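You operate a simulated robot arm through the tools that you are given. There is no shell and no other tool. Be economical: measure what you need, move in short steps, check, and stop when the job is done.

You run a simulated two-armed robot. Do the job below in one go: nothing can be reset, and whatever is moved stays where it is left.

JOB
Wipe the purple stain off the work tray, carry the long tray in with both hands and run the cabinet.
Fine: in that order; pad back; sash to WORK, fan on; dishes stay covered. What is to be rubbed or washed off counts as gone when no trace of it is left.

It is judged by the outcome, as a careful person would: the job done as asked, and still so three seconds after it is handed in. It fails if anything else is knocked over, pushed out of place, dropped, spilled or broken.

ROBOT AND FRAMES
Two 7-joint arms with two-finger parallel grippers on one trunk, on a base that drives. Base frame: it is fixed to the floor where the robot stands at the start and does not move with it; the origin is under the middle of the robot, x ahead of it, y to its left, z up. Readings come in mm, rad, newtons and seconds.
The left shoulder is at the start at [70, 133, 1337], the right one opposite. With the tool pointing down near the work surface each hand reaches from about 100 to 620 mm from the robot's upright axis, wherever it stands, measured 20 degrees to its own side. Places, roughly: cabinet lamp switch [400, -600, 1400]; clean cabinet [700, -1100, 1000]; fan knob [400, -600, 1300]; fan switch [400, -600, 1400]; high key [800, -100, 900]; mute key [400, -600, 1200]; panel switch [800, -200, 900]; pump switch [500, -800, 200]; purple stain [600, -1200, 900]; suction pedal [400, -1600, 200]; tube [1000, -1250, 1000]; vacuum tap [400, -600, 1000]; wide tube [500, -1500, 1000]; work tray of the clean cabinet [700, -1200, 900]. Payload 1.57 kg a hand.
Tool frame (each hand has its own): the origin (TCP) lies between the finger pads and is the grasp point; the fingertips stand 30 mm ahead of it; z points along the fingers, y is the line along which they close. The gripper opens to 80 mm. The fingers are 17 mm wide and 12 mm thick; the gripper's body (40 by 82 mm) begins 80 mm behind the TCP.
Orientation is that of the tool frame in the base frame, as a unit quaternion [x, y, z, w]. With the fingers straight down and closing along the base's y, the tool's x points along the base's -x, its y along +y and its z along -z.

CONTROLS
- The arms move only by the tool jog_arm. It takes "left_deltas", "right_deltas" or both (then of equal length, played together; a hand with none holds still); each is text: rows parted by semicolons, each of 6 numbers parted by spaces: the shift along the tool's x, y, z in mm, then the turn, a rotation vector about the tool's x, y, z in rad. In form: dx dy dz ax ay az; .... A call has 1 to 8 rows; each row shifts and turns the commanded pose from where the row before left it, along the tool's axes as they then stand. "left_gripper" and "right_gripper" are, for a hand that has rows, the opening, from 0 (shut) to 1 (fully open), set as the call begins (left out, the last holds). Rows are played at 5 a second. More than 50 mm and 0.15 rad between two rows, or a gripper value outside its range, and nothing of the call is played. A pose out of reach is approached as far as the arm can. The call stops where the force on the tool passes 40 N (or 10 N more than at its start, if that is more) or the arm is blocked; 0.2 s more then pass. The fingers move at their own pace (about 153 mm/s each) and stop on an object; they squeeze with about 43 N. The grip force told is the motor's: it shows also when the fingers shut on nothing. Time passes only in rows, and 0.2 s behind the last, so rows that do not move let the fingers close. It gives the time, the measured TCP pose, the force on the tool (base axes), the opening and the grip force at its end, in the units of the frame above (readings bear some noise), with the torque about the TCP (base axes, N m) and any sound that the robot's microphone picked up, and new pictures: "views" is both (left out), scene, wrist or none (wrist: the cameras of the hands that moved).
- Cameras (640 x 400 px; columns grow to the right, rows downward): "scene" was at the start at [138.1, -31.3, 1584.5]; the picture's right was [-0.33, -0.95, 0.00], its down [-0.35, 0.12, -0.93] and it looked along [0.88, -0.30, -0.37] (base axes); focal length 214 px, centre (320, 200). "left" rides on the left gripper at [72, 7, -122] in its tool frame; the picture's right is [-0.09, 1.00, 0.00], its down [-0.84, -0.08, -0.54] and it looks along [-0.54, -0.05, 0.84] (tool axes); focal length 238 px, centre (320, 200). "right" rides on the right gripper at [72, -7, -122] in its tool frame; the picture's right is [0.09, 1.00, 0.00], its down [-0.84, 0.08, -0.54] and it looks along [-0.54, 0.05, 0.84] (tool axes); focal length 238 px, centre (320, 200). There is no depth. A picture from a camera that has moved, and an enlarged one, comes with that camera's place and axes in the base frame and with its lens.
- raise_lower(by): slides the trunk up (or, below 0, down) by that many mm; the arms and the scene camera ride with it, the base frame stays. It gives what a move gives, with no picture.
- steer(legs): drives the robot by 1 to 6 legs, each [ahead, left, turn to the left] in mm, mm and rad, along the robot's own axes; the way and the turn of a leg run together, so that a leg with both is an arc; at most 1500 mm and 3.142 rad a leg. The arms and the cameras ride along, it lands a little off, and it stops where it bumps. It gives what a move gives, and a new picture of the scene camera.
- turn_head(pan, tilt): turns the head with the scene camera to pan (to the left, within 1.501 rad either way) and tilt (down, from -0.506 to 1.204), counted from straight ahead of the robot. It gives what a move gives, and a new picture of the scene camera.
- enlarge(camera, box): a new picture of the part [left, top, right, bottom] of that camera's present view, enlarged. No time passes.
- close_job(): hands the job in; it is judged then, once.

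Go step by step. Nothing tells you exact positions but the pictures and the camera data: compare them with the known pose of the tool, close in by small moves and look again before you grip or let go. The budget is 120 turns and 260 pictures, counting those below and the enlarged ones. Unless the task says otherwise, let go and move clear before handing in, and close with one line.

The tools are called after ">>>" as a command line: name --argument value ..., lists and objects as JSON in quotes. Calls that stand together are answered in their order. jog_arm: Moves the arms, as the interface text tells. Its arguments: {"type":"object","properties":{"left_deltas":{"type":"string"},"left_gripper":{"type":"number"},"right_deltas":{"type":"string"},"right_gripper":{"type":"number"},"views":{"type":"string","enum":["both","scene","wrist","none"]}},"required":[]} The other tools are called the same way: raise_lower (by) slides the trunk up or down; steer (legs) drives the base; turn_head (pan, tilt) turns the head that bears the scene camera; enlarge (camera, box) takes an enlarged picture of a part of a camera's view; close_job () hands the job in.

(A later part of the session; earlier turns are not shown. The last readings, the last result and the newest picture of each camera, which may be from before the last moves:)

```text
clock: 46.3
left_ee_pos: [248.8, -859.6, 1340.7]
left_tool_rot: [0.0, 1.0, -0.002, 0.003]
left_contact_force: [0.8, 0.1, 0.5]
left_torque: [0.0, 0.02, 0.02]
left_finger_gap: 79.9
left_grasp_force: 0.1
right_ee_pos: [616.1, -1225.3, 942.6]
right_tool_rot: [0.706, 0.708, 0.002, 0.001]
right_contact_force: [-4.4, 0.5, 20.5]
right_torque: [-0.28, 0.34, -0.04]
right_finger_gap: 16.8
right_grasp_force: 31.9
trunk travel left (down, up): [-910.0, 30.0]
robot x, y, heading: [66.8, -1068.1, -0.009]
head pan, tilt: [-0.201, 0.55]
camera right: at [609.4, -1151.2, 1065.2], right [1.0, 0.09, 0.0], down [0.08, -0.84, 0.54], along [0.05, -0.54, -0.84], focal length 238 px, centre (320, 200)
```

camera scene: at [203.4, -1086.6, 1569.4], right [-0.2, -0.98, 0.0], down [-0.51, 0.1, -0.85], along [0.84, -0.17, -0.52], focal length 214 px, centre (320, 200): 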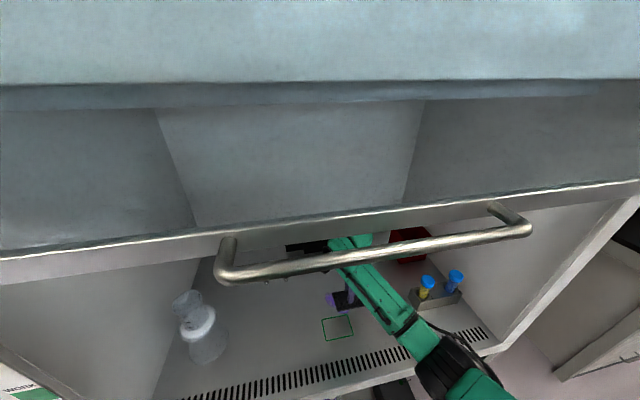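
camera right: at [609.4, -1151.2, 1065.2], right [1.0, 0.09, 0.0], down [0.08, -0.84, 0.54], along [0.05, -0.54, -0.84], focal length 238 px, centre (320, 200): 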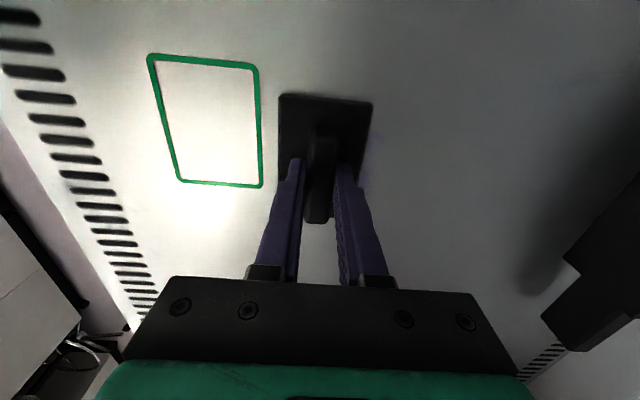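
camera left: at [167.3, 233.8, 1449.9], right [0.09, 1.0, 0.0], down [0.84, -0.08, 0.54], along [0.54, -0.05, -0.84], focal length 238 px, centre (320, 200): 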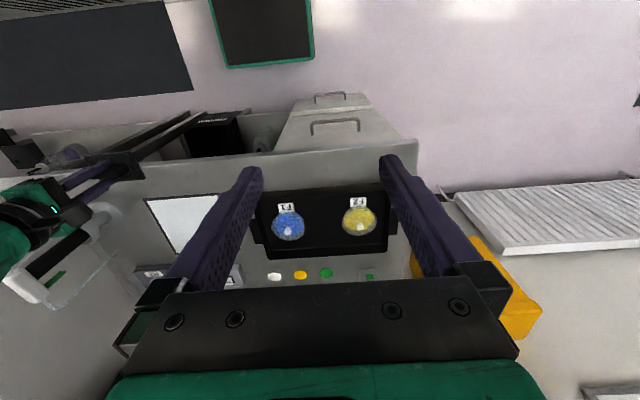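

The stain is fading well; a faint rest shows right of the pad. I continue with more strokes shifted in y.

>>> jog_arm --right_deltas "-8 16 0 0 0 0; -7 18 0 0 0 0; 0 -20 0 0 0 0; 0 -20 0 0 0 0; 0 -20 0 0 0 0; 20 0 0 0 0 0; 0 20 0 0 0 0; 0 20 0 0 0 0" --views "none"

>>> jog_arm --right_deltas "0 20 0 0 0 0; -20 0 0 0 0 0; -20 0 0 0 0 0; 0 -20 0 0 0 0; 0 -20 0 0 0 0; 0 -20 0 0 0 0; 0 -15 0 0 0 0; 0 0 -30 0 0 0" --views "wrist"

```text
clock: 48.1
left_ee_pos: [254.4, -862.1, 1339.6]
left_tool_rot: [0.001, 1.0, 0.0, 0.001]
left_contact_force: [-0.2, -0.4, 0.4]
left_torque: [0.01, -0.05, -0.02]
left_finger_gap: 79.8
left_grasp_force: 0.0
right_ee_pos: [626.6, -1217.2, 941.6]
right_tool_rot: [0.707, 0.708, 0.0, -0.001]
right_contact_force: [1.2, 1.4, 3.5]
right_torque: [0.13, 0.03, -0.06]
right_finger_gap: 16.7
right_grasp_force: 32.4
right hand out of reach, approached as far as the arm can: row 2
trunk travel left (down, up): [-910.0, 30.0]
robot x, y, heading: [64.3, -1064.6, -0.002]
head pan, tilt: [-0.201, 0.55]
```

```text
clock: 49.9
left_ee_pos: [254.9, -862.2, 1338.6]
left_tool_rot: [0.001, 1.0, -0.001, 0.0]
left_contact_force: [-0.4, 0.4, 0.2]
left_torque: [0.04, -0.02, 0.02]
left_finger_gap: 79.9
left_grasp_force: 0.0
right_ee_pos: [570.5, -1259.3, 970.5]
right_tool_rot: [0.706, 0.708, -0.002, -0.002]
right_contact_force: [0.1, -0.5, -0.1]
right_torque: [0.02, 0.02, -0.01]
right_finger_gap: 16.9
right_grasp_force: 31.9
right hand out of reach, approached as far as the arm can: row 1
trunk travel left (down, up): [-910.0, 30.0]
robot x, y, heading: [70.6, -1064.2, -0.001]
head pan, tilt: [-0.201, 0.55]
camera right: at [565.1, -1187.3, 1092.4], right [1.0, 0.09, -0.01], down [0.08, -0.84, 0.54], along [0.05, -0.54, -0.84], focal length 238 px, centre (320, 200)
```

right: 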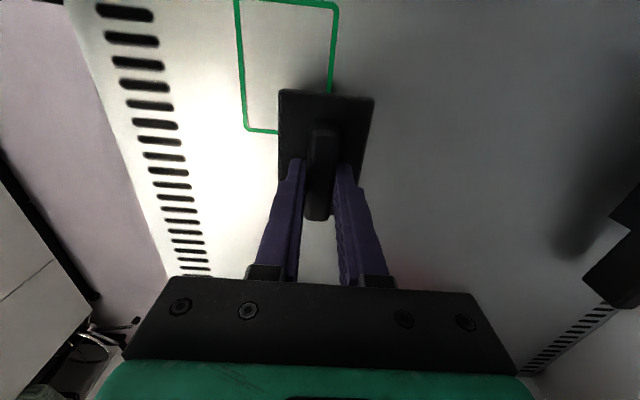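

Looks clean here. I pull the hand back and enlarge the area to be sure.

>>> jog_arm --right_deltas "0 -40 -10 0 0 0; 0 -40 0 0 0 0; 0 -40 0 0 0 0; 0 0 0 0 0 0" --views "wrist"

>>> enlarge --camera "right" --box '[330, 0, 640, 194]'

>>> enlarge --camera "scene" --box '[290, 260, 390, 345]'

```text
clock: 50.5
left_ee_pos: [254.5, -861.1, 1340.1]
left_tool_rot: [0.001, 1.0, -0.002, 0.0]
left_contact_force: [-0.2, -0.4, 0.1]
left_torque: [-0.03, 0.0, -0.02]
left_finger_gap: 80.0
left_grasp_force: 0.0
right_ee_pos: [556.9, -1318.1, 1072.5]
right_tool_rot: [0.72, 0.681, 0.039, 0.125]
right_contact_force: [0.3, 0.2, -0.1]
right_torque: [-0.01, -0.02, -0.01]
right_finger_gap: 16.8
right_grasp_force: 31.6
trunk travel left (down, up): [-910.0, 30.0]
robot x, y, heading: [68.5, -1067.1, -0.003]
head pan, tilt: [-0.201, 0.55]
stopped in row 3 (right hand): the arm was blocked; the commanded pose is now the measured one
camera right: at [528.5, -1230.6, 1183.5], right [0.97, 0.05, 0.22], down [-0.11, -0.76, 0.64], along [0.2, -0.65, -0.74], focal length 238 px, centre (320, 200)
```

right: 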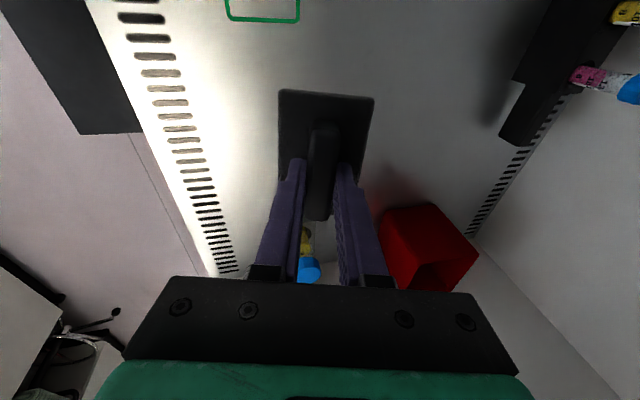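

```text
2.06 times, centred on (485, 97) of right
camera zoom: at [528.5, -1230.6, 1183.5], right [0.97, 0.05, 0.22], down [-0.11, -0.76, 0.64], along [0.2, -0.65, -0.74], focal length 491 px, centre (-20, 412)
```

zoom: 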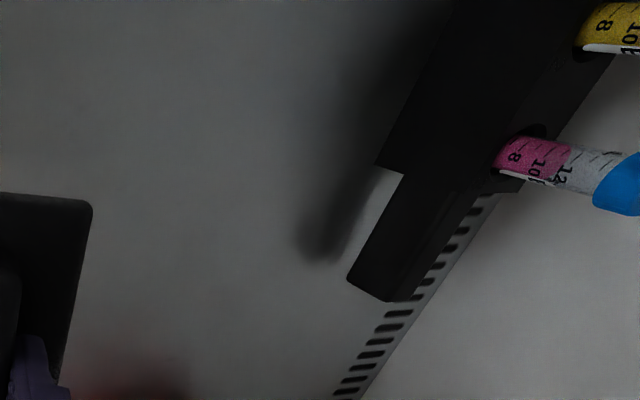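

```text
4.71 times, centred on (340, 302) of scene
camera zoom: at [204.6, -1086.3, 1569.3], right [-0.2, -0.98, 0.0], down [-0.51, 0.1, -0.85], along [0.84, -0.17, -0.52], focal length 1009 px, centre (226, -282)
```

zoom: 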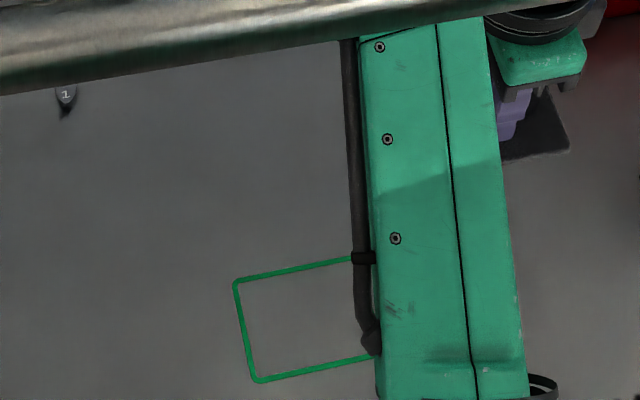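

The arm jumped sideways and was blocked; nothing reports a force. I look at the scene before moving on.

>>> turn_head --pan -0.5 --tilt 0.75

```text
clock: 51.4
left_ee_pos: [255.3, -861.5, 1339.9]
left_tool_rot: [0.001, 1.0, -0.001, -0.001]
left_contact_force: [0.9, 0.4, 0.2]
left_torque: [-0.01, 0.02, 0.0]
left_finger_gap: 80.1
left_grasp_force: 0.2
right_ee_pos: [557.6, -1318.2, 1073.4]
right_tool_rot: [0.72, 0.681, 0.04, 0.126]
right_contact_force: [-1.1, 0.1, -0.1]
right_torque: [0.02, 0.0, 0.02]
right_finger_gap: 16.7
right_grasp_force: 32.2
trunk travel left (down, up): [-910.0, 30.0]
robot x, y, heading: [66.5, -1066.2, -0.003]
head pan, tilt: [-0.499, 0.75]
camera scene: at [190.5, -1107.9, 1551.8], right [-0.48, -0.88, 0.0], down [-0.6, 0.33, -0.73], along [0.64, -0.35, -0.68], focal length 214 px, centre (320, 200)
```

scene: 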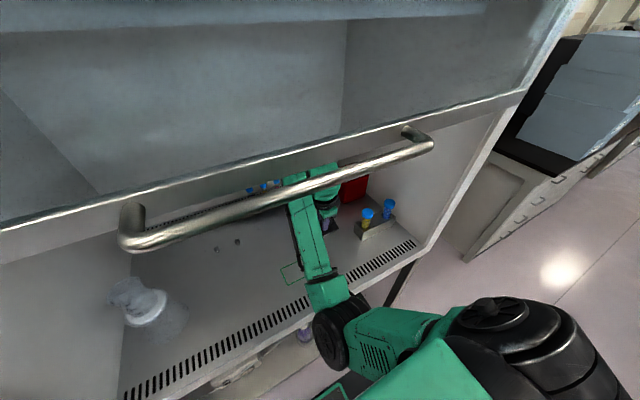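

Nothing is disturbed. The safest way out is to back the base straight off, taking the hand out, then inspect the tray.

>>> steer --legs '[[-250, 0, 0]]'

>>> enlarge --camera "scene" --box '[200, 130, 400, 255]'

```text
clock: 53.2
left_ee_pos: [6.9, -862.1, 1339.4]
left_tool_rot: [0.005, 1.0, -0.001, -0.001]
left_contact_force: [0.6, -0.1, -0.3]
left_torque: [-0.01, 0.02, 0.0]
left_finger_gap: 79.8
left_grasp_force: 0.1
right_ee_pos: [302.5, -1321.8, 1072.2]
right_tool_rot: [0.724, 0.678, 0.036, 0.125]
right_contact_force: [-0.2, -0.6, 0.6]
right_torque: [0.03, -0.02, -0.03]
right_finger_gap: 16.9
right_grasp_force: 31.2
trunk travel left (down, up): [-910.0, 30.0]
robot x, y, heading: [-186.0, -1067.3, -0.01]
head pan, tilt: [-0.499, 0.75]
camera scene: at [-60.8, -1107.9, 1551.5], right [-0.49, -0.87, 0.0], down [-0.6, 0.33, -0.73], along [0.64, -0.36, -0.68], focal length 214 px, centre (320, 200)
```

scene: 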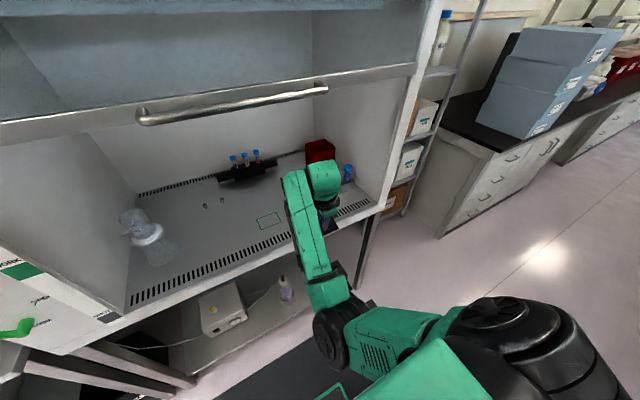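

```text
3.20 times, centred on (300, 192) of scene
camera zoom: at [-60.8, -1107.9, 1551.5], right [-0.49, -0.87, 0.0], down [-0.6, 0.33, -0.73], along [0.64, -0.36, -0.68], focal length 686 px, centre (384, 224)
```

zoom: 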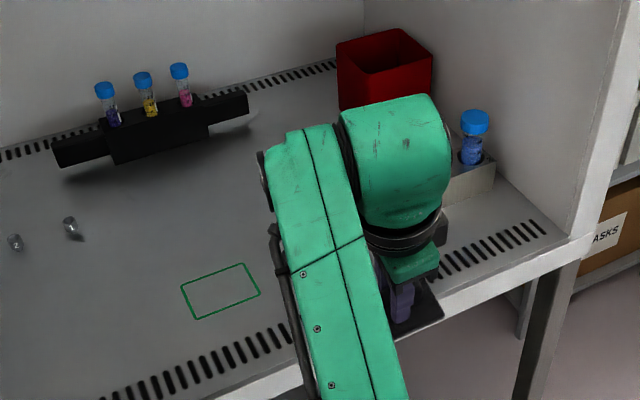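

What I can see is clean, part is hidden by the arm. I back a little more, move left and look from there.

>>> steer --legs '[[0, 350, 0]]'

>>> enlarge --camera "scene" --box '[280, 100, 440, 200]'

```text
clock: 55.5
left_ee_pos: [7.1, -514.4, 1339.7]
left_tool_rot: [0.006, 1.0, 0.0, 0.0]
left_contact_force: [0.4, -1.2, 0.3]
left_torque: [0.02, 0.01, 0.02]
left_finger_gap: 80.0
left_grasp_force: 0.2
right_ee_pos: [304.3, -973.8, 1073.4]
right_tool_rot: [0.724, 0.677, 0.038, 0.126]
right_contact_force: [0.1, -0.2, -0.1]
right_torque: [0.04, 0.04, 0.02]
right_finger_gap: 16.6
right_grasp_force: 31.6
trunk travel left (down, up): [-910.0, 30.0]
robot x, y, heading: [-184.6, -718.3, -0.015]
head pan, tilt: [-0.499, 0.75]
camera scene: at [-60.9, -761.4, 1551.7], right [-0.49, -0.87, 0.0], down [-0.6, 0.33, -0.73], along [0.64, -0.36, -0.68], focal length 214 px, centre (320, 200)
```

scene: 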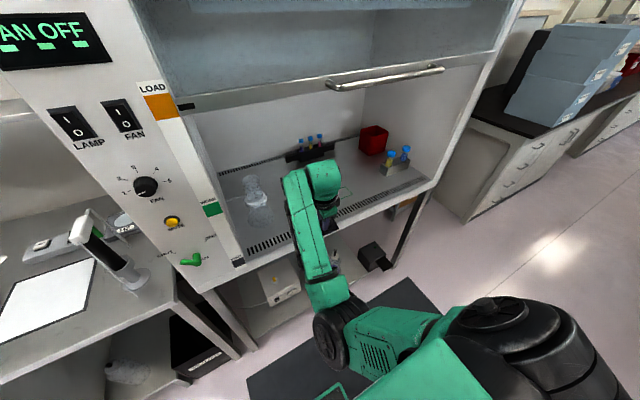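

```text
4.00 times, centred on (360, 150) of scene
camera zoom: at [-60.9, -761.4, 1551.7], right [-0.49, -0.87, 0.0], down [-0.6, 0.33, -0.73], along [0.64, -0.36, -0.68], focal length 858 px, centre (160, 400)
```

zoom: 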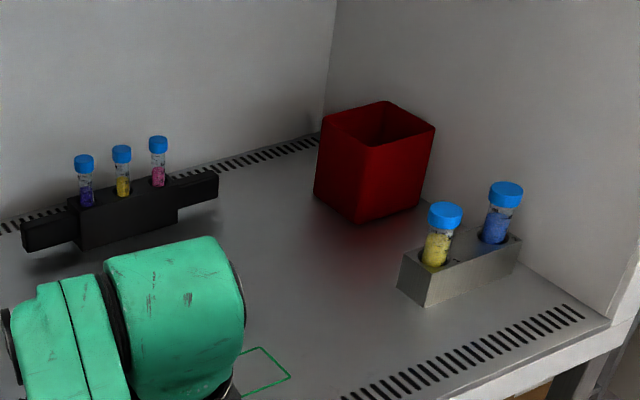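

Still partly hidden. I level the right hand and draw it in, to the earlier carry pose.

>>> jog_arm --right_deltas "0 0 0 0.118 0.057 0; 0 0 0 0.117 0.057 0; 18 -32 0 0 0 0; 18 -32 0 0 0 0; 18 -32 0 0 0 0; 18 -32 0 0 0 0; 0 -32 0 0 0 0; 0 0 0 0 0 0" --views "scene"

```text
clock: 56.8
left_ee_pos: [5.6, -511.0, 1340.0]
left_tool_rot: [0.004, 1.0, 0.0, 0.001]
left_contact_force: [-0.1, 0.8, -0.1]
left_torque: [-0.03, -0.02, 0.0]
left_finger_gap: 79.8
left_grasp_force: 0.1
right_ee_pos: [262.4, -991.6, 1056.4]
right_tool_rot: [0.75, 0.656, -0.018, 0.082]
right_contact_force: [0.4, 0.3, 0.0]
right_torque: [0.02, -0.05, 0.0]
right_finger_gap: 17.0
right_grasp_force: 31.7
right hand out of reach, approached as far as the arm can: row 3, 4, 5, 6
trunk travel left (down, up): [-910.0, 30.0]
robot x, y, heading: [-181.3, -716.6, -0.01]
head pan, tilt: [-0.499, 0.75]
stopped in row 6 (right hand): the arm was blocked; the commanded pose is now the measured one
camera scene: at [-61.4, -757.9, 1551.9], right [-0.49, -0.87, 0.0], down [-0.6, 0.33, -0.73], along [0.64, -0.36, -0.68], focal length 214 px, centre (320, 200)
```

scene: 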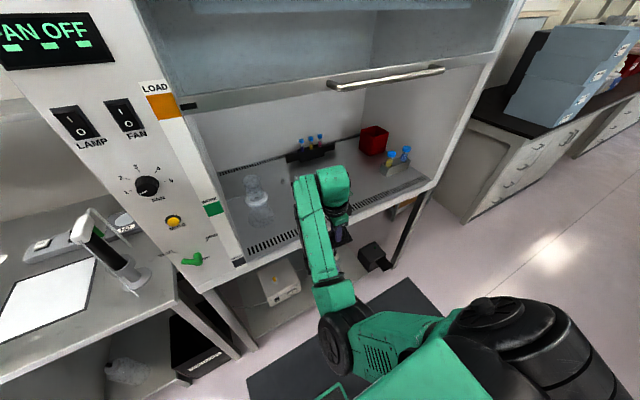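

The arm settled elbow-down and hits a joint limit. I turn the wrist back (yaw) and level it, which should free it.

>>> jog_arm --right_deltas "-20 0 0 0.05 0.06 -0.12; -20 0 0 0.04 0.06 -0.12; -20 0 0 0 0 -0.15; -20 -4 0 0 0 -0.15; -20 -8 0 0 0 -0.15; -20 -10 0 0 0 -0.15; -20 -12 0 0 0 -0.15; 0 0 0 0 0 -0.15" --views "scene"

```text
clock: 58.5
left_ee_pos: [5.8, -512.2, 1339.6]
left_tool_rot: [0.006, 1.0, -0.001, 0.001]
left_contact_force: [0.1, 0.4, -0.1]
left_torque: [0.0, 0.03, 0.01]
left_finger_gap: 79.8
left_grasp_force: 0.0
right_ee_pos: [268.7, -1136.5, 1062.0]
right_tool_rot: [0.277, 0.961, -0.011, 0.0]
right_contact_force: [0.3, -1.1, 0.0]
right_torque: [0.01, -0.01, 0.0]
right_finger_gap: 16.9
right_grasp_force: 32.1
trunk travel left (down, up): [-910.0, 30.0]
robot x, y, heading: [-180.6, -716.6, -0.007]
head pan, tilt: [-0.499, 0.75]
camera scene: at [-60.8, -758.2, 1551.8], right [-0.49, -0.87, 0.0], down [-0.6, 0.33, -0.73], along [0.64, -0.36, -0.68], focal length 214 px, centre (320, 200)
```

scene: 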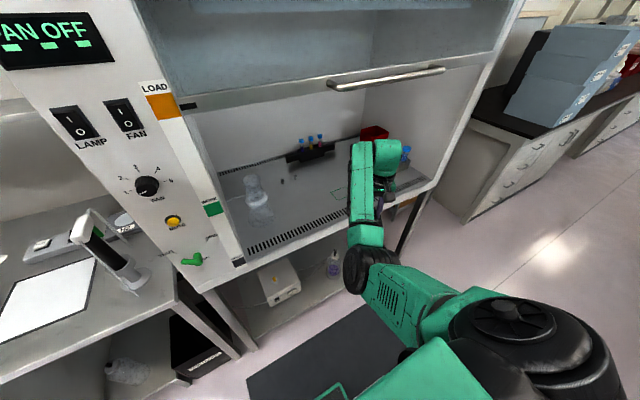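

Freed and level. I finish the yaw and draw the hand in toward the start offset.

>>> jog_arm --right_deltas "0 0 0 0 0 -0.15; 0 0 0 0 0 -0.15; 0 0 0 0 0 -0.15; 0 0 0 0 0 -0.11; 30 0 15 0 0 0; 30 0 15 0 0 0; 30 0 15 0 0 0; 25 0 15 0 0 0" --views "scene"

```text
clock: 60.4
left_ee_pos: [4.9, -512.5, 1339.8]
left_tool_rot: [0.005, 1.0, 0.0, 0.001]
left_contact_force: [0.1, 0.8, 0.3]
left_torque: [-0.01, 0.01, -0.02]
left_finger_gap: 80.0
left_grasp_force: 0.0
right_ee_pos: [153.7, -1136.0, 1002.6]
right_tool_rot: [0.003, 1.0, -0.01, -0.003]
right_contact_force: [-0.5, 0.1, 0.2]
right_torque: [-0.03, -0.02, -0.02]
right_finger_gap: 16.7
right_grasp_force: 32.3
trunk travel left (down, up): [-910.0, 30.0]
robot x, y, heading: [-181.5, -715.5, -0.014]
head pan, tilt: [-0.499, 0.75]
camera scene: at [-62.0, -758.4, 1552.0], right [-0.49, -0.87, 0.0], down [-0.6, 0.33, -0.73], along [0.64, -0.36, -0.68], focal length 214 px, centre (320, 200)
```

scene: 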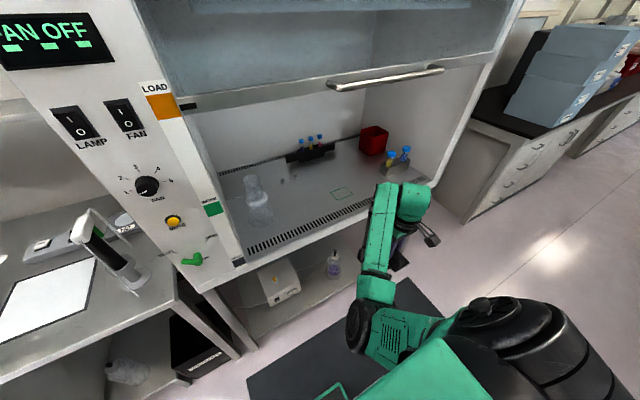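

Now the stain area is in full view; I enlarge it.

>>> enlarge --camera "scene" --box '[290, 150, 390, 212]'

```text
6.40 times, centred on (340, 181) of scene
camera zoom: at [-62.0, -758.4, 1552.0], right [-0.49, -0.87, 0.0], down [-0.6, 0.33, -0.73], along [0.64, -0.36, -0.68], focal length 1373 px, centre (192, 322)
```

zoom: 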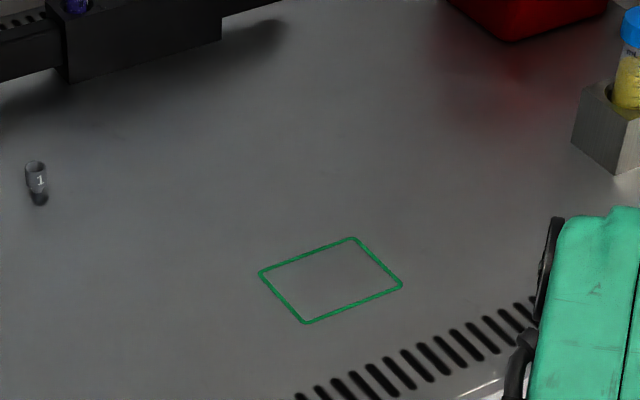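

The tray is clean. Next I return the pad: I drive to stand a bit left so the pad's place is reached at a comfortable angle.

>>> steer --legs '[[0, 885, 0.014], [185, 0, 0]]'

>>> turn_head --pan -0.5 --tilt 0.75

```text
clock: 66.1
left_ee_pos: [179.3, 370.6, 1340.5]
left_tool_rot: [-0.006, 1.0, -0.001, 0.002]
left_contact_force: [-1.0, 0.5, 0.5]
left_torque: [0.03, -0.03, 0.02]
left_finger_gap: 80.3
left_grasp_force: 0.1
right_ee_pos: [344.0, -248.1, 1003.5]
right_tool_rot: [-0.008, 1.0, -0.011, -0.001]
right_contact_force: [-0.7, -0.4, -0.3]
right_torque: [0.03, -0.02, 0.02]
right_finger_gap: 17.0
right_grasp_force: 31.8
trunk travel left (down, up): [-910.0, 30.0]
robot x, y, heading: [-0.9, 160.7, 0.01]
head pan, tilt: [-0.499, 0.75]
camera scene: at [117.1, 122.9, 1552.3], right [-0.47, -0.88, 0.0], down [-0.6, 0.32, -0.73], along [0.65, -0.34, -0.68], focal length 214 px, centre (320, 200)
```

scene: 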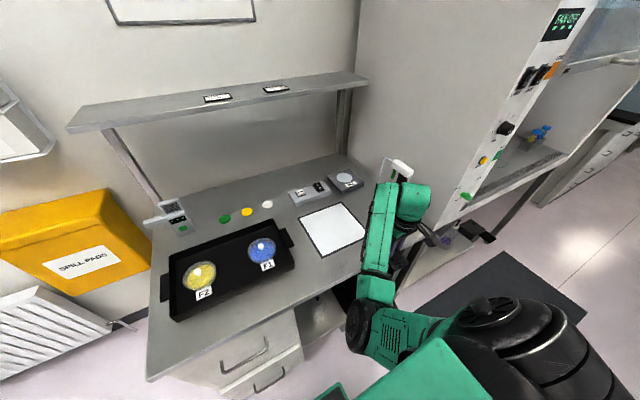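

```text
clock: 66.7
left_ee_pos: [181.8, 369.3, 1339.9]
left_tool_rot: [-0.006, 1.0, -0.001, 0.002]
left_contact_force: [0.1, 0.1, 0.5]
left_torque: [-0.01, -0.04, -0.01]
left_finger_gap: 80.2
left_grasp_force: 0.1
right_ee_pos: [345.4, -249.1, 1002.4]
right_tool_rot: [-0.008, 1.0, -0.01, -0.003]
right_contact_force: [0.3, -0.6, -0.1]
right_torque: [0.0, 0.01, -0.04]
right_finger_gap: 16.5
right_grasp_force: 31.9
trunk travel left (down, up): [-910.0, 30.0]
robot x, y, heading: [-2.3, 161.2, 0.016]
head pan, tilt: [-0.499, 0.75]
camera scene: at [119.9, 123.1, 1552.0], right [-0.47, -0.88, 0.0], down [-0.6, 0.32, -0.73], along [0.65, -0.34, -0.68], focal length 214 px, centre (320, 200)
```

scene: 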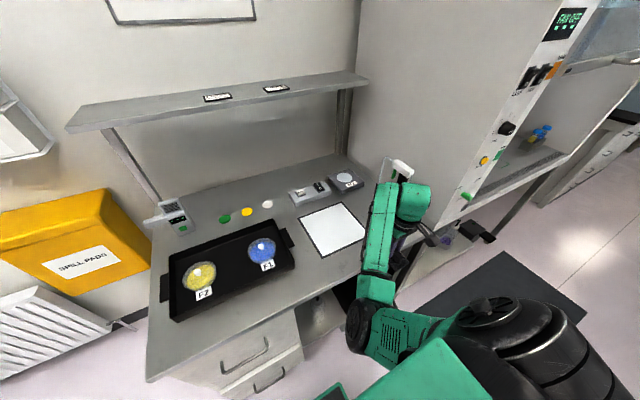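

I shift the hand to y≈−182, forward some, and start the yaw.

>>> jog_arm --right_deltas "0 33 -20 0 0 0; 0 33 -10 0 0 0; -35 0 0 0 0 0; -35 0 0 0 0 0; 0 0 0 0 0 0.15; 0 0 0 0 0 0.15; 0 0 0 0 0 0.15; 0 0 0 0 0 0.15" --views "none"

>>> jog_arm --right_deltas "0 0 0 0 0 0.15; 0 0 0 0 0 0.15; 0 0 0 0 0 0.15; 0 0 0 0 0 0.15; 0 0 0 0 0 0.15; 0 0 0 0 0 0.15; 0 0 0 0 0 0.09; 0 0 0 0 0 0" --views "both"

```text
clock: 68.5
left_ee_pos: [182.5, 371.1, 1340.3]
left_tool_rot: [-0.006, 1.0, -0.001, 0.0]
left_contact_force: [0.2, -0.1, -0.3]
left_torque: [-0.01, 0.0, 0.02]
left_finger_gap: 80.1
left_grasp_force: 0.0
right_ee_pos: [415.1, -180.6, 1031.2]
right_tool_rot: [0.288, 0.957, -0.011, 0.001]
right_contact_force: [-0.4, 0.0, -0.5]
right_torque: [0.0, 0.0, -0.02]
right_finger_gap: 17.0
right_grasp_force: 31.6
trunk travel left (down, up): [-910.0, 30.0]
robot x, y, heading: [-3.7, 159.6, 0.013]
head pan, tilt: [-0.499, 0.75]
```

```text
clock: 70.3
left_ee_pos: [183.9, 370.2, 1340.3]
left_tool_rot: [-0.005, 1.0, 0.0, 0.0]
left_contact_force: [-0.4, 0.5, -0.2]
left_torque: [-0.01, -0.01, -0.02]
left_finger_gap: 79.8
left_grasp_force: 0.0
right_ee_pos: [413.8, -185.2, 1032.1]
right_tool_rot: [0.71, 0.704, -0.011, 0.008]
right_contact_force: [1.1, 0.7, -0.6]
right_torque: [-0.01, 0.03, 0.04]
right_finger_gap: 16.7
right_grasp_force: 32.1
trunk travel left (down, up): [-910.0, 30.0]
robot x, y, heading: [-2.1, 157.5, 0.014]
head pan, tilt: [-0.499, 0.75]
camera scene: at [122.1, 123.2, 1551.8], right [-0.47, -0.88, 0.0], down [-0.6, 0.32, -0.73], along [0.65, -0.34, -0.68], focal length 214 px, centre (320, 200)
camera right: at [410.4, -108.3, 1153.0], right [1.0, 0.08, -0.01], down [0.07, -0.82, 0.56], along [0.04, -0.56, -0.83], focal length 238 px, centre (320, 200)
```

scene: 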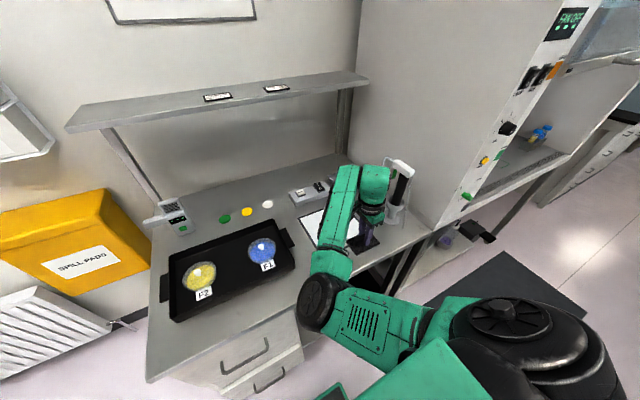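
right: 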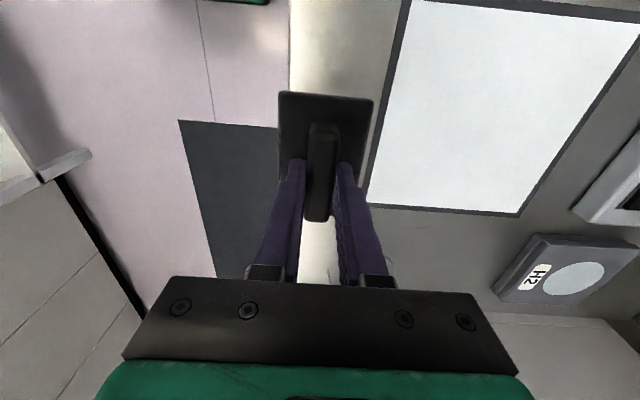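

Yaw is done in good shape. I go to the original pad place [481,-180] and lower to just above contact.

>>> jog_arm --right_deltas "2 34 0 0 0.026 0; 2 33 0 0 0 0; 0 0 40 0 0 0; 0 0 34 0 0 0; 0 0 6 0 0 0; 0 0 0 0 0 0" --views "both"

```text
clock: 71.7
left_ee_pos: [182.2, 371.5, 1339.9]
left_tool_rot: [-0.006, 1.0, 0.0, 0.001]
left_contact_force: [0.5, -0.1, -0.5]
left_torque: [0.01, -0.01, -0.02]
left_finger_gap: 80.0
left_grasp_force: 0.1
right_ee_pos: [483.5, -174.9, 949.9]
right_tool_rot: [0.708, 0.706, 0.0, -0.003]
right_contact_force: [-1.0, -0.2, 0.6]
right_torque: [-0.02, -0.02, 0.02]
right_finger_gap: 16.4
right_grasp_force: 32.0
trunk travel left (down, up): [-910.0, 30.0]
robot x, y, heading: [-2.5, 160.3, 0.015]
head pan, tilt: [-0.499, 0.75]
camera scene: at [121.7, 123.4, 1551.9], right [-0.47, -0.88, 0.0], down [-0.6, 0.32, -0.73], along [0.65, -0.34, -0.68], focal length 214 px, centre (320, 200)
camera right: at [478.9, -103.9, 1073.9], right [1.0, 0.09, -0.01], down [0.08, -0.84, 0.54], along [0.04, -0.54, -0.84], focal length 238 px, centre (320, 200)
```

scene: 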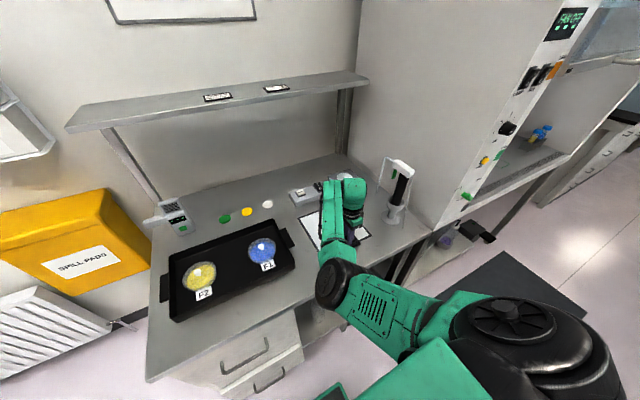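
right: 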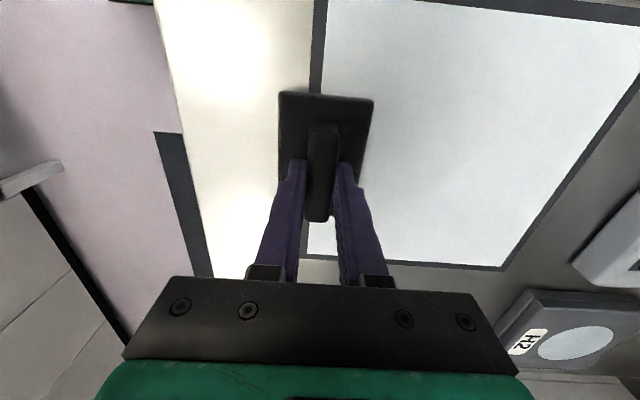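

Almost the same picture as at pick-up. I correct by −2/−5 mm, lower to 943 and release.

>>> jog_arm --right_deltas "-5 -2 3 0 0 0; 0 0 2 0 0 0; 0 0 2 0 0 0; 0 0 0 0 0 0" --views "none"

```text
clock: 72.7
left_ee_pos: [183.8, 370.4, 1339.9]
left_tool_rot: [-0.006, 1.0, -0.001, 0.0]
left_contact_force: [0.4, 0.3, -0.3]
left_torque: [-0.03, -0.01, 0.0]
left_finger_gap: 80.1
left_grasp_force: 0.1
right_ee_pos: [481.8, -181.6, 942.5]
right_tool_rot: [0.708, 0.706, -0.001, -0.005]
right_contact_force: [0.0, -0.3, 0.3]
right_torque: [0.01, 0.0, 0.02]
right_finger_gap: 17.0
right_grasp_force: 31.8
trunk travel left (down, up): [-910.0, 30.0]
robot x, y, heading: [-4.2, 164.3, 0.007]
head pan, tilt: [-0.499, 0.75]
```

>>> jog_arm --right_deltas "0 0 1 0 0 0; 0 0 1 0 0 0; 0 0 0 0 0 0" --views "none"

>>> jog_arm --right_deltas "0 0 0 0 0 0; 0 0 0 0 0 0; 0 0 -25 0 0 0; 0 0 -40 0 0 0; 0 0 -40 0 0 0" --right_gripper 0.8 --views "both"

```text
clock: 73.5
left_ee_pos: [182.1, 371.2, 1340.0]
left_tool_rot: [-0.007, 1.0, -0.001, 0.0]
left_contact_force: [0.1, 0.7, 0.3]
left_torque: [0.0, 0.0, 0.0]
left_finger_gap: 80.1
left_grasp_force: 0.1
right_ee_pos: [481.5, -182.3, 941.9]
right_tool_rot: [0.707, 0.707, 0.0, -0.003]
right_contact_force: [1.5, -0.3, 6.2]
right_torque: [-0.06, -0.21, 0.01]
right_finger_gap: 16.6
right_grasp_force: 32.3
trunk travel left (down, up): [-910.0, 30.0]
robot x, y, heading: [-0.0, 158.8, 0.009]
head pan, tilt: [-0.499, 0.75]
```

```text
clock: 74.7
left_ee_pos: [182.6, 370.2, 1339.8]
left_tool_rot: [-0.006, 1.0, -0.002, 0.0]
left_contact_force: [0.3, -1.0, -0.1]
left_torque: [-0.02, -0.02, 0.01]
left_finger_gap: 80.1
left_grasp_force: 0.0
right_ee_pos: [479.2, -181.3, 1048.3]
right_tool_rot: [0.708, 0.706, 0.001, -0.004]
right_contact_force: [-0.5, 1.0, 0.7]
right_torque: [0.04, -0.02, 0.01]
right_finger_gap: 63.8
right_grasp_force: 0.1
trunk travel left (down, up): [-910.0, 30.0]
robot x, y, heading: [-2.9, 165.1, 0.013]
head pan, tilt: [-0.499, 0.75]
camera scene: at [121.7, 123.7, 1551.8], right [-0.47, -0.88, 0.0], down [-0.6, 0.32, -0.73], along [0.65, -0.34, -0.68], focal length 214 px, centre (320, 200)
camera right: at [474.5, -109.2, 1171.9], right [1.0, 0.09, -0.01], down [0.08, -0.84, 0.54], along [0.04, -0.54, -0.84], focal length 238 px, centre (320, 200)
```

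scene: 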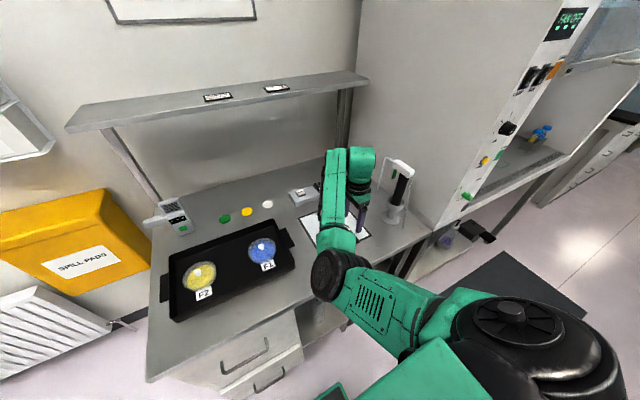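
right: 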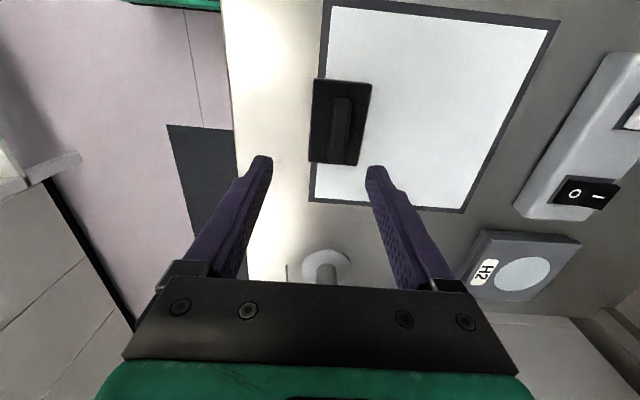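

The pad is down, but seems shifted a little in x relative to the sheet border. I zoom to compare.

>>> enlarge --camera "right" --box '[260, 0, 480, 220]'

```text
1.82 times, centred on (370, 110) of right
camera zoom: at [474.5, -109.2, 1171.9], right [1.0, 0.09, -0.01], down [0.08, -0.84, 0.54], along [0.04, -0.54, -0.84], focal length 433 px, centre (229, 364)
```

zoom: 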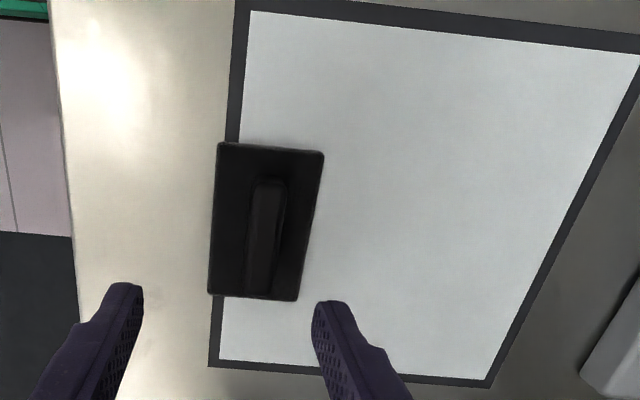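

The pad sits ~20 mm too far in +x (border should run under its middle). I re-grip and correct it.

>>> jog_arm --right_deltas "0 20 40 0 0 0; 0 0 40 0 0 0; 0 0 20 0 0 0; 0 0 4 0 0 0; 0 0 0 0 0 0" --right_gripper 0.6 --views "wrist"

```text
clock: 75.9
left_ee_pos: [183.7, 371.1, 1339.3]
left_tool_rot: [-0.006, 1.0, -0.001, 0.001]
left_contact_force: [1.1, 0.6, 0.2]
left_torque: [0.0, 0.0, -0.01]
left_finger_gap: 79.8
left_grasp_force: 0.1
right_ee_pos: [499.7, -181.7, 941.5]
right_tool_rot: [0.708, 0.707, 0.0, -0.003]
right_contact_force: [-0.2, 0.0, 0.0]
right_torque: [-0.02, -0.03, 0.03]
right_finger_gap: 48.1
right_grasp_force: 0.2
trunk travel left (down, up): [-910.0, 30.0]
robot x, y, heading: [-3.6, 166.1, 0.01]
head pan, tilt: [-0.499, 0.75]
camera right: at [493.9, -109.8, 1064.8], right [1.0, 0.09, -0.01], down [0.08, -0.84, 0.54], along [0.04, -0.54, -0.84], focal length 238 px, centre (320, 200)
```

right: 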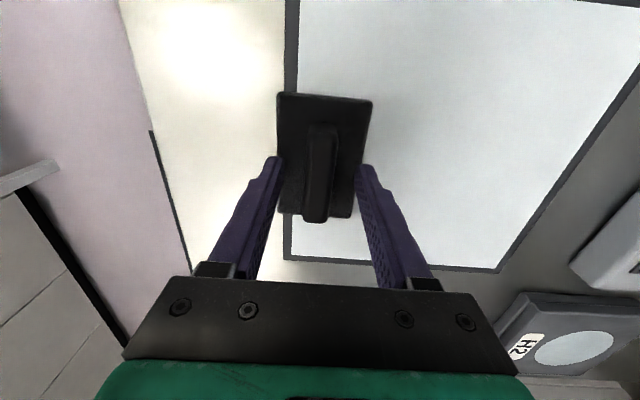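

Offset confirmed: 19 mm. I grip, lift 4 mm, shift −19 mm, lower again.

>>> jog_arm --right_deltas "0 0 0 0 0 0; 0 0 0 0 0 0; 0 0 0 0 0 0; 0 0 -5 0 0 0; 0 -19 0 0 0 0; 0 0 0 0 0 0; 0 0 4 0 0 0; 0 0 0 0 0 0" --right_gripper 0 --views "wrist"

```text
clock: 77.7
left_ee_pos: [182.7, 370.0, 1339.5]
left_tool_rot: [-0.006, 1.0, -0.001, 0.0]
left_contact_force: [0.5, 0.0, -0.4]
left_torque: [0.0, -0.01, -0.03]
left_finger_gap: 80.0
left_grasp_force: 0.0
right_ee_pos: [480.0, -181.2, 942.6]
right_tool_rot: [0.708, 0.706, -0.001, -0.004]
right_contact_force: [0.2, -0.1, -0.7]
right_torque: [0.0, -0.02, 0.05]
right_finger_gap: 17.0
right_grasp_force: 32.0
trunk travel left (down, up): [-910.0, 30.0]
robot x, y, heading: [-3.4, 162.3, 0.02]
head pan, tilt: [-0.499, 0.75]
camera right: at [475.2, -109.6, 1066.2], right [1.0, 0.09, -0.01], down [0.08, -0.84, 0.54], along [0.04, -0.54, -0.84], focal length 238 px, centre (320, 200)
```

right: 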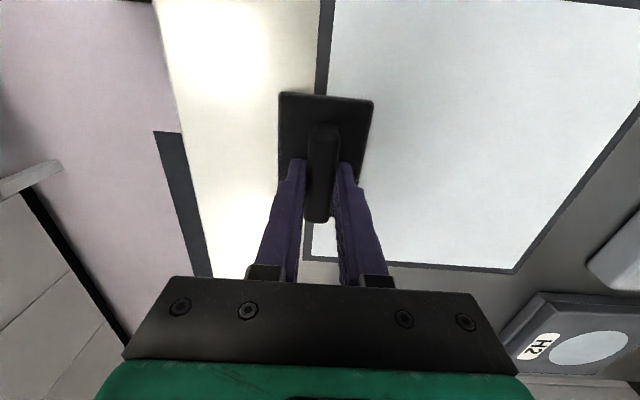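

Matches the pick-up picture. I open only a little, watch, then rise.

>>> jog_arm --right_deltas "0 0 0.5 0 0 0; 0 0 0 0 0 0; 0 0 0 0 0 0" --right_gripper 0.35 --views "wrist"

```text
clock: 78.5
left_ee_pos: [182.4, 370.8, 1340.0]
left_tool_rot: [-0.007, 1.0, 0.0, 0.001]
left_contact_force: [0.6, 0.2, -0.5]
left_torque: [0.01, -0.01, 0.02]
left_finger_gap: 79.9
left_grasp_force: 0.0
right_ee_pos: [481.3, -182.5, 941.7]
right_tool_rot: [0.708, 0.707, 0.0, -0.004]
right_contact_force: [-0.5, 0.1, -0.1]
right_torque: [0.01, -0.01, -0.03]
right_finger_gap: 27.9
right_grasp_force: 0.1
trunk travel left (down, up): [-910.0, 30.0]
robot x, y, heading: [0.7, 159.8, 0.013]
head pan, tilt: [-0.499, 0.75]
camera right: at [475.8, -110.0, 1065.9], right [1.0, 0.09, -0.01], down [0.08, -0.84, 0.54], along [0.04, -0.54, -0.84], focal length 238 px, centre (320, 200)
```

right: 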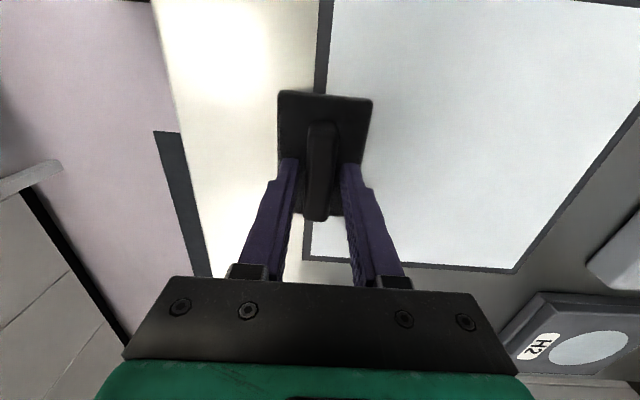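

>>> jog_arm --right_deltas "0 0 -15 0 0 0; 0 0 -30 0 0 0; 0 0 -40 0 0 0; 0 0 -40 0 0 0" --views "wrist"

```text
clock: 79.5
left_ee_pos: [182.8, 370.6, 1340.1]
left_tool_rot: [-0.006, 1.0, -0.002, 0.001]
left_contact_force: [-0.2, -0.9, 0.2]
left_torque: [0.03, 0.01, 0.03]
left_finger_gap: 80.0
left_grasp_force: 0.1
right_ee_pos: [481.2, -180.2, 1066.5]
right_tool_rot: [0.708, 0.706, -0.001, -0.005]
right_contact_force: [-0.2, -0.8, 0.5]
right_torque: [0.0, 0.02, -0.01]
right_finger_gap: 28.1
right_grasp_force: 0.2
trunk travel left (down, up): [-910.0, 30.0]
robot x, y, heading: [-3.4, 159.2, 0.017]
head pan, tilt: [-0.499, 0.75]
camera right: at [475.9, -108.8, 1190.3], right [1.0, 0.09, -0.01], down [0.08, -0.84, 0.54], along [0.04, -0.53, -0.84], focal length 238 px, centre (320, 200)
```

right: 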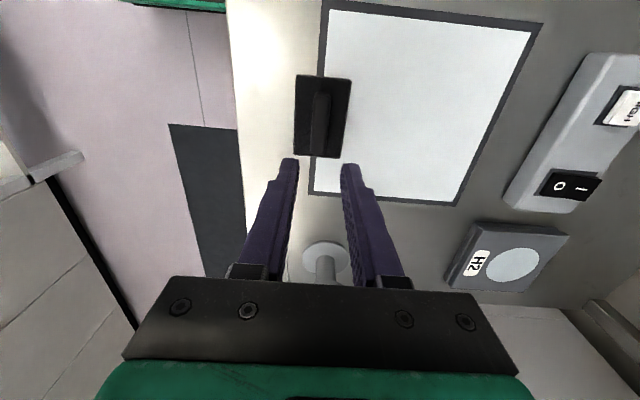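

Pad is back exactly. Now the long tray: I look at it closely.

>>> turn_head --pan 0.1 --tilt 0.8

>>> enlarge --camera "scene" --box '[200, 120, 440, 270]'

```text
clock: 80.5
left_ee_pos: [183.8, 371.2, 1340.7]
left_tool_rot: [-0.007, 1.0, 0.0, 0.0]
left_contact_force: [-0.5, -0.6, -0.4]
left_torque: [-0.02, 0.01, 0.04]
left_finger_gap: 79.8
left_grasp_force: 0.1
right_ee_pos: [481.8, -181.1, 1065.9]
right_tool_rot: [0.708, 0.706, 0.0, -0.003]
right_contact_force: [-0.2, -0.5, -0.6]
right_torque: [0.02, -0.03, 0.01]
right_finger_gap: 28.0
right_grasp_force: 0.0
trunk travel left (down, up): [-910.0, 30.0]
robot x, y, heading: [-4.9, 163.8, 0.015]
head pan, tilt: [0.099, 0.799]
camera scene: at [128.9, 170.8, 1547.8], right [0.11, -0.99, 0.0], down [-0.71, -0.08, -0.7], along [0.69, 0.08, -0.72], focal length 214 px, centre (320, 200)
```

scene: 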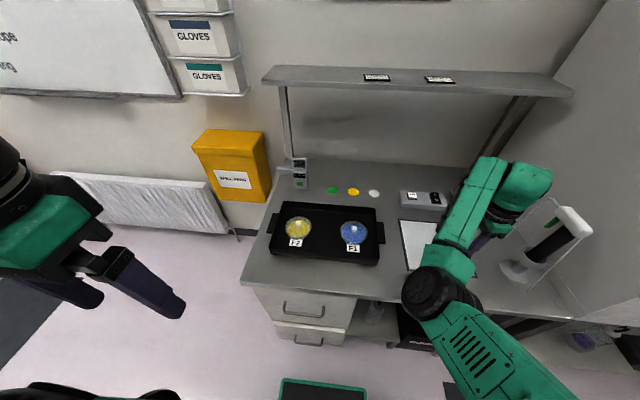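

```text
2.67 times, centred on (320, 195) of scene
camera zoom: at [128.9, 170.8, 1547.8], right [0.11, -0.99, 0.0], down [-0.71, -0.08, -0.7], along [0.69, 0.08, -0.72], focal length 572 px, centre (320, 213)
```

zoom: 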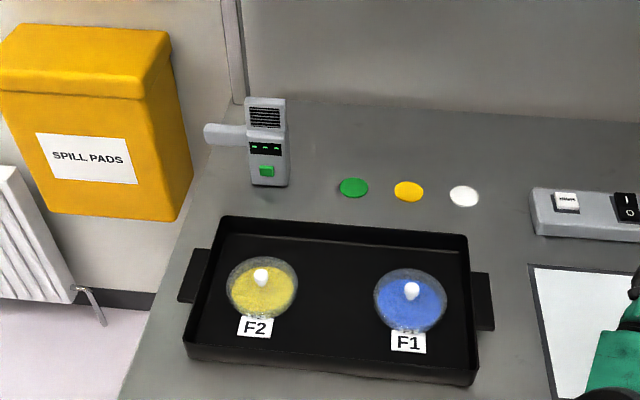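

Tray centre ≈[587,204], aligned; end tabs at y≈393 and y≈11. I withdraw the right hand and bring the left hand over to view the left tab's shape.

>>> jog_arm --left_deltas "-40 0 20 0 0 0; -40 0 30 0 0 0; -40 0 30 0 0 0; -40 0 30 0 0 0; -40 0 30 0 0 0; -40 0 30 0 0 0; 0 0 30 0 0 0; 0 0 0 0 0 0" --right_deltas "0 -20 -20 0 0 -0.15; 0 -10 0 0 0 -0.15; 0 -10 0 0 0 -0.15; 0 0 0 0 0 -0.15; 0 0 0 0 0 -0.15; 0 0 0 0 0 -0.15; 0 0 0 0 0 -0.15; 0 0 0 0 0 -0.15" --views "both"

```text
clock: 82.3
left_ee_pos: [427.1, 373.5, 1143.1]
left_tool_rot: [-0.007, 1.0, -0.001, 0.001]
left_contact_force: [0.3, 0.0, 0.1]
left_torque: [0.0, -0.02, -0.03]
left_finger_gap: 80.2
left_grasp_force: 0.0
left hand out of reach, approached as far as the arm can: row 2
right_ee_pos: [442.3, -186.8, 1088.1]
right_tool_rot: [0.184, 0.983, 0.002, -0.003]
right_contact_force: [-0.7, -0.1, -0.5]
right_torque: [-0.01, 0.02, 0.03]
right_finger_gap: 27.9
right_grasp_force: 0.1
trunk travel left (down, up): [-910.0, 30.0]
robot x, y, heading: [-2.0, 160.9, 0.01]
head pan, tilt: [0.099, 0.799]
camera scene: at [127.9, 171.0, 1547.9], right [0.11, -0.99, 0.0], down [-0.71, -0.08, -0.7], along [0.69, 0.08, -0.72], focal length 214 px, centre (320, 200)
camera right: at [374.3, -166.4, 1211.7], right [0.27, 0.96, 0.0], down [0.81, -0.23, 0.54], along [0.52, -0.14, -0.84], focal length 238 px, centre (320, 200)
camera left: at [355.6, 379.5, 1265.4], right [0.08, 1.0, 0.0], down [0.84, -0.07, 0.54], along [0.54, -0.04, -0.84], focal length 238 px, centre (320, 200)
```

scene: 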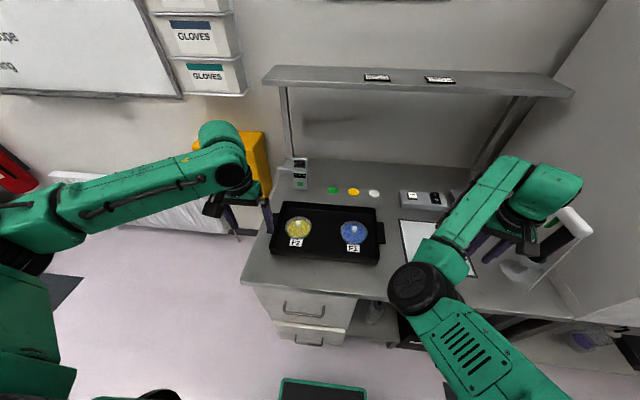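
right: 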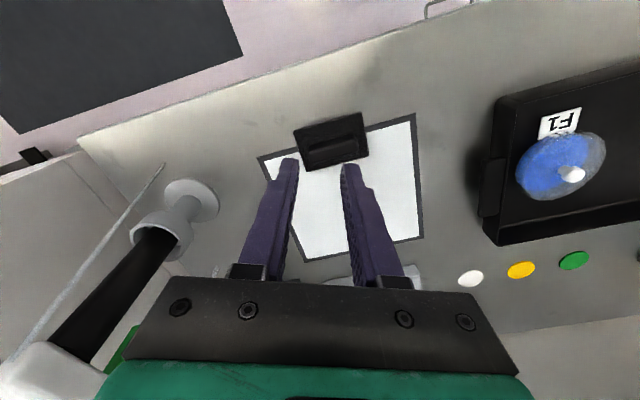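
left: 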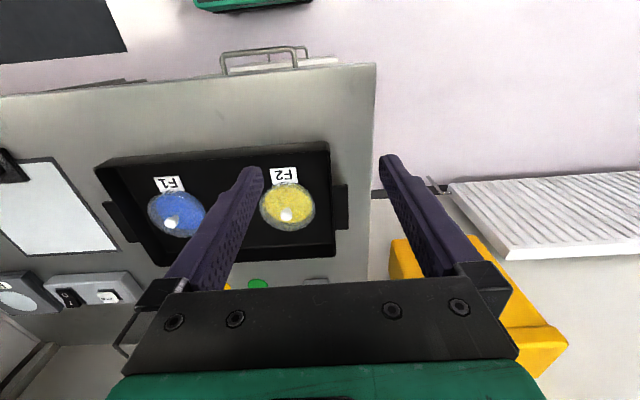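

>>> enlarge --camera "left" --box '[310, 150, 390, 270]'

>>> enlarge --camera "right" --box '[450, 50, 640, 260]'

```text
3.33 times, centred on (350, 210) of left
camera zoom: at [355.6, 379.5, 1265.4], right [0.08, 1.0, 0.0], down [0.84, -0.07, 0.54], along [0.54, -0.04, -0.84], focal length 794 px, centre (220, 167)
```

zoom: 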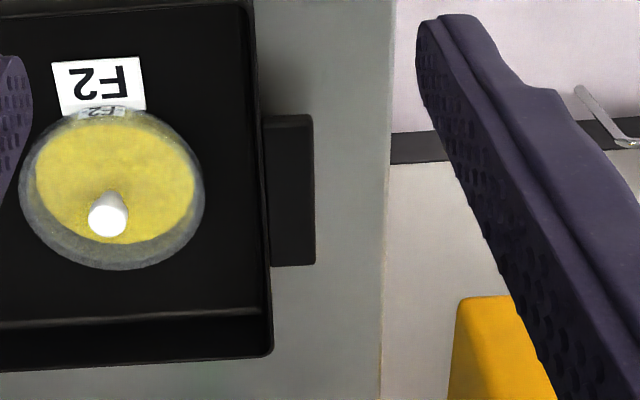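

```text
1.90 times, centred on (545, 155) of right
camera zoom: at [374.3, -166.4, 1211.7], right [0.27, 0.96, 0.0], down [0.81, -0.23, 0.54], along [0.52, -0.14, -0.84], focal length 454 px, centre (-109, 286)
```

zoom: 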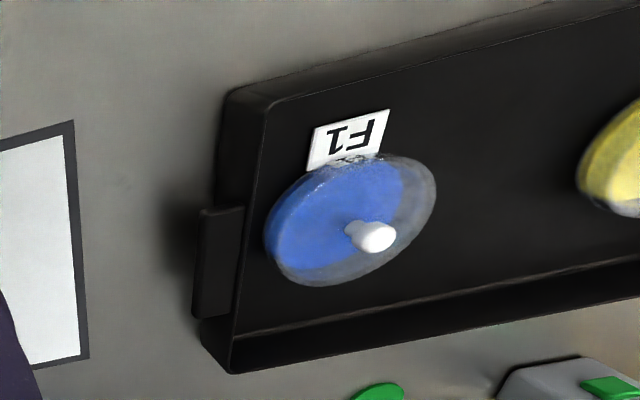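

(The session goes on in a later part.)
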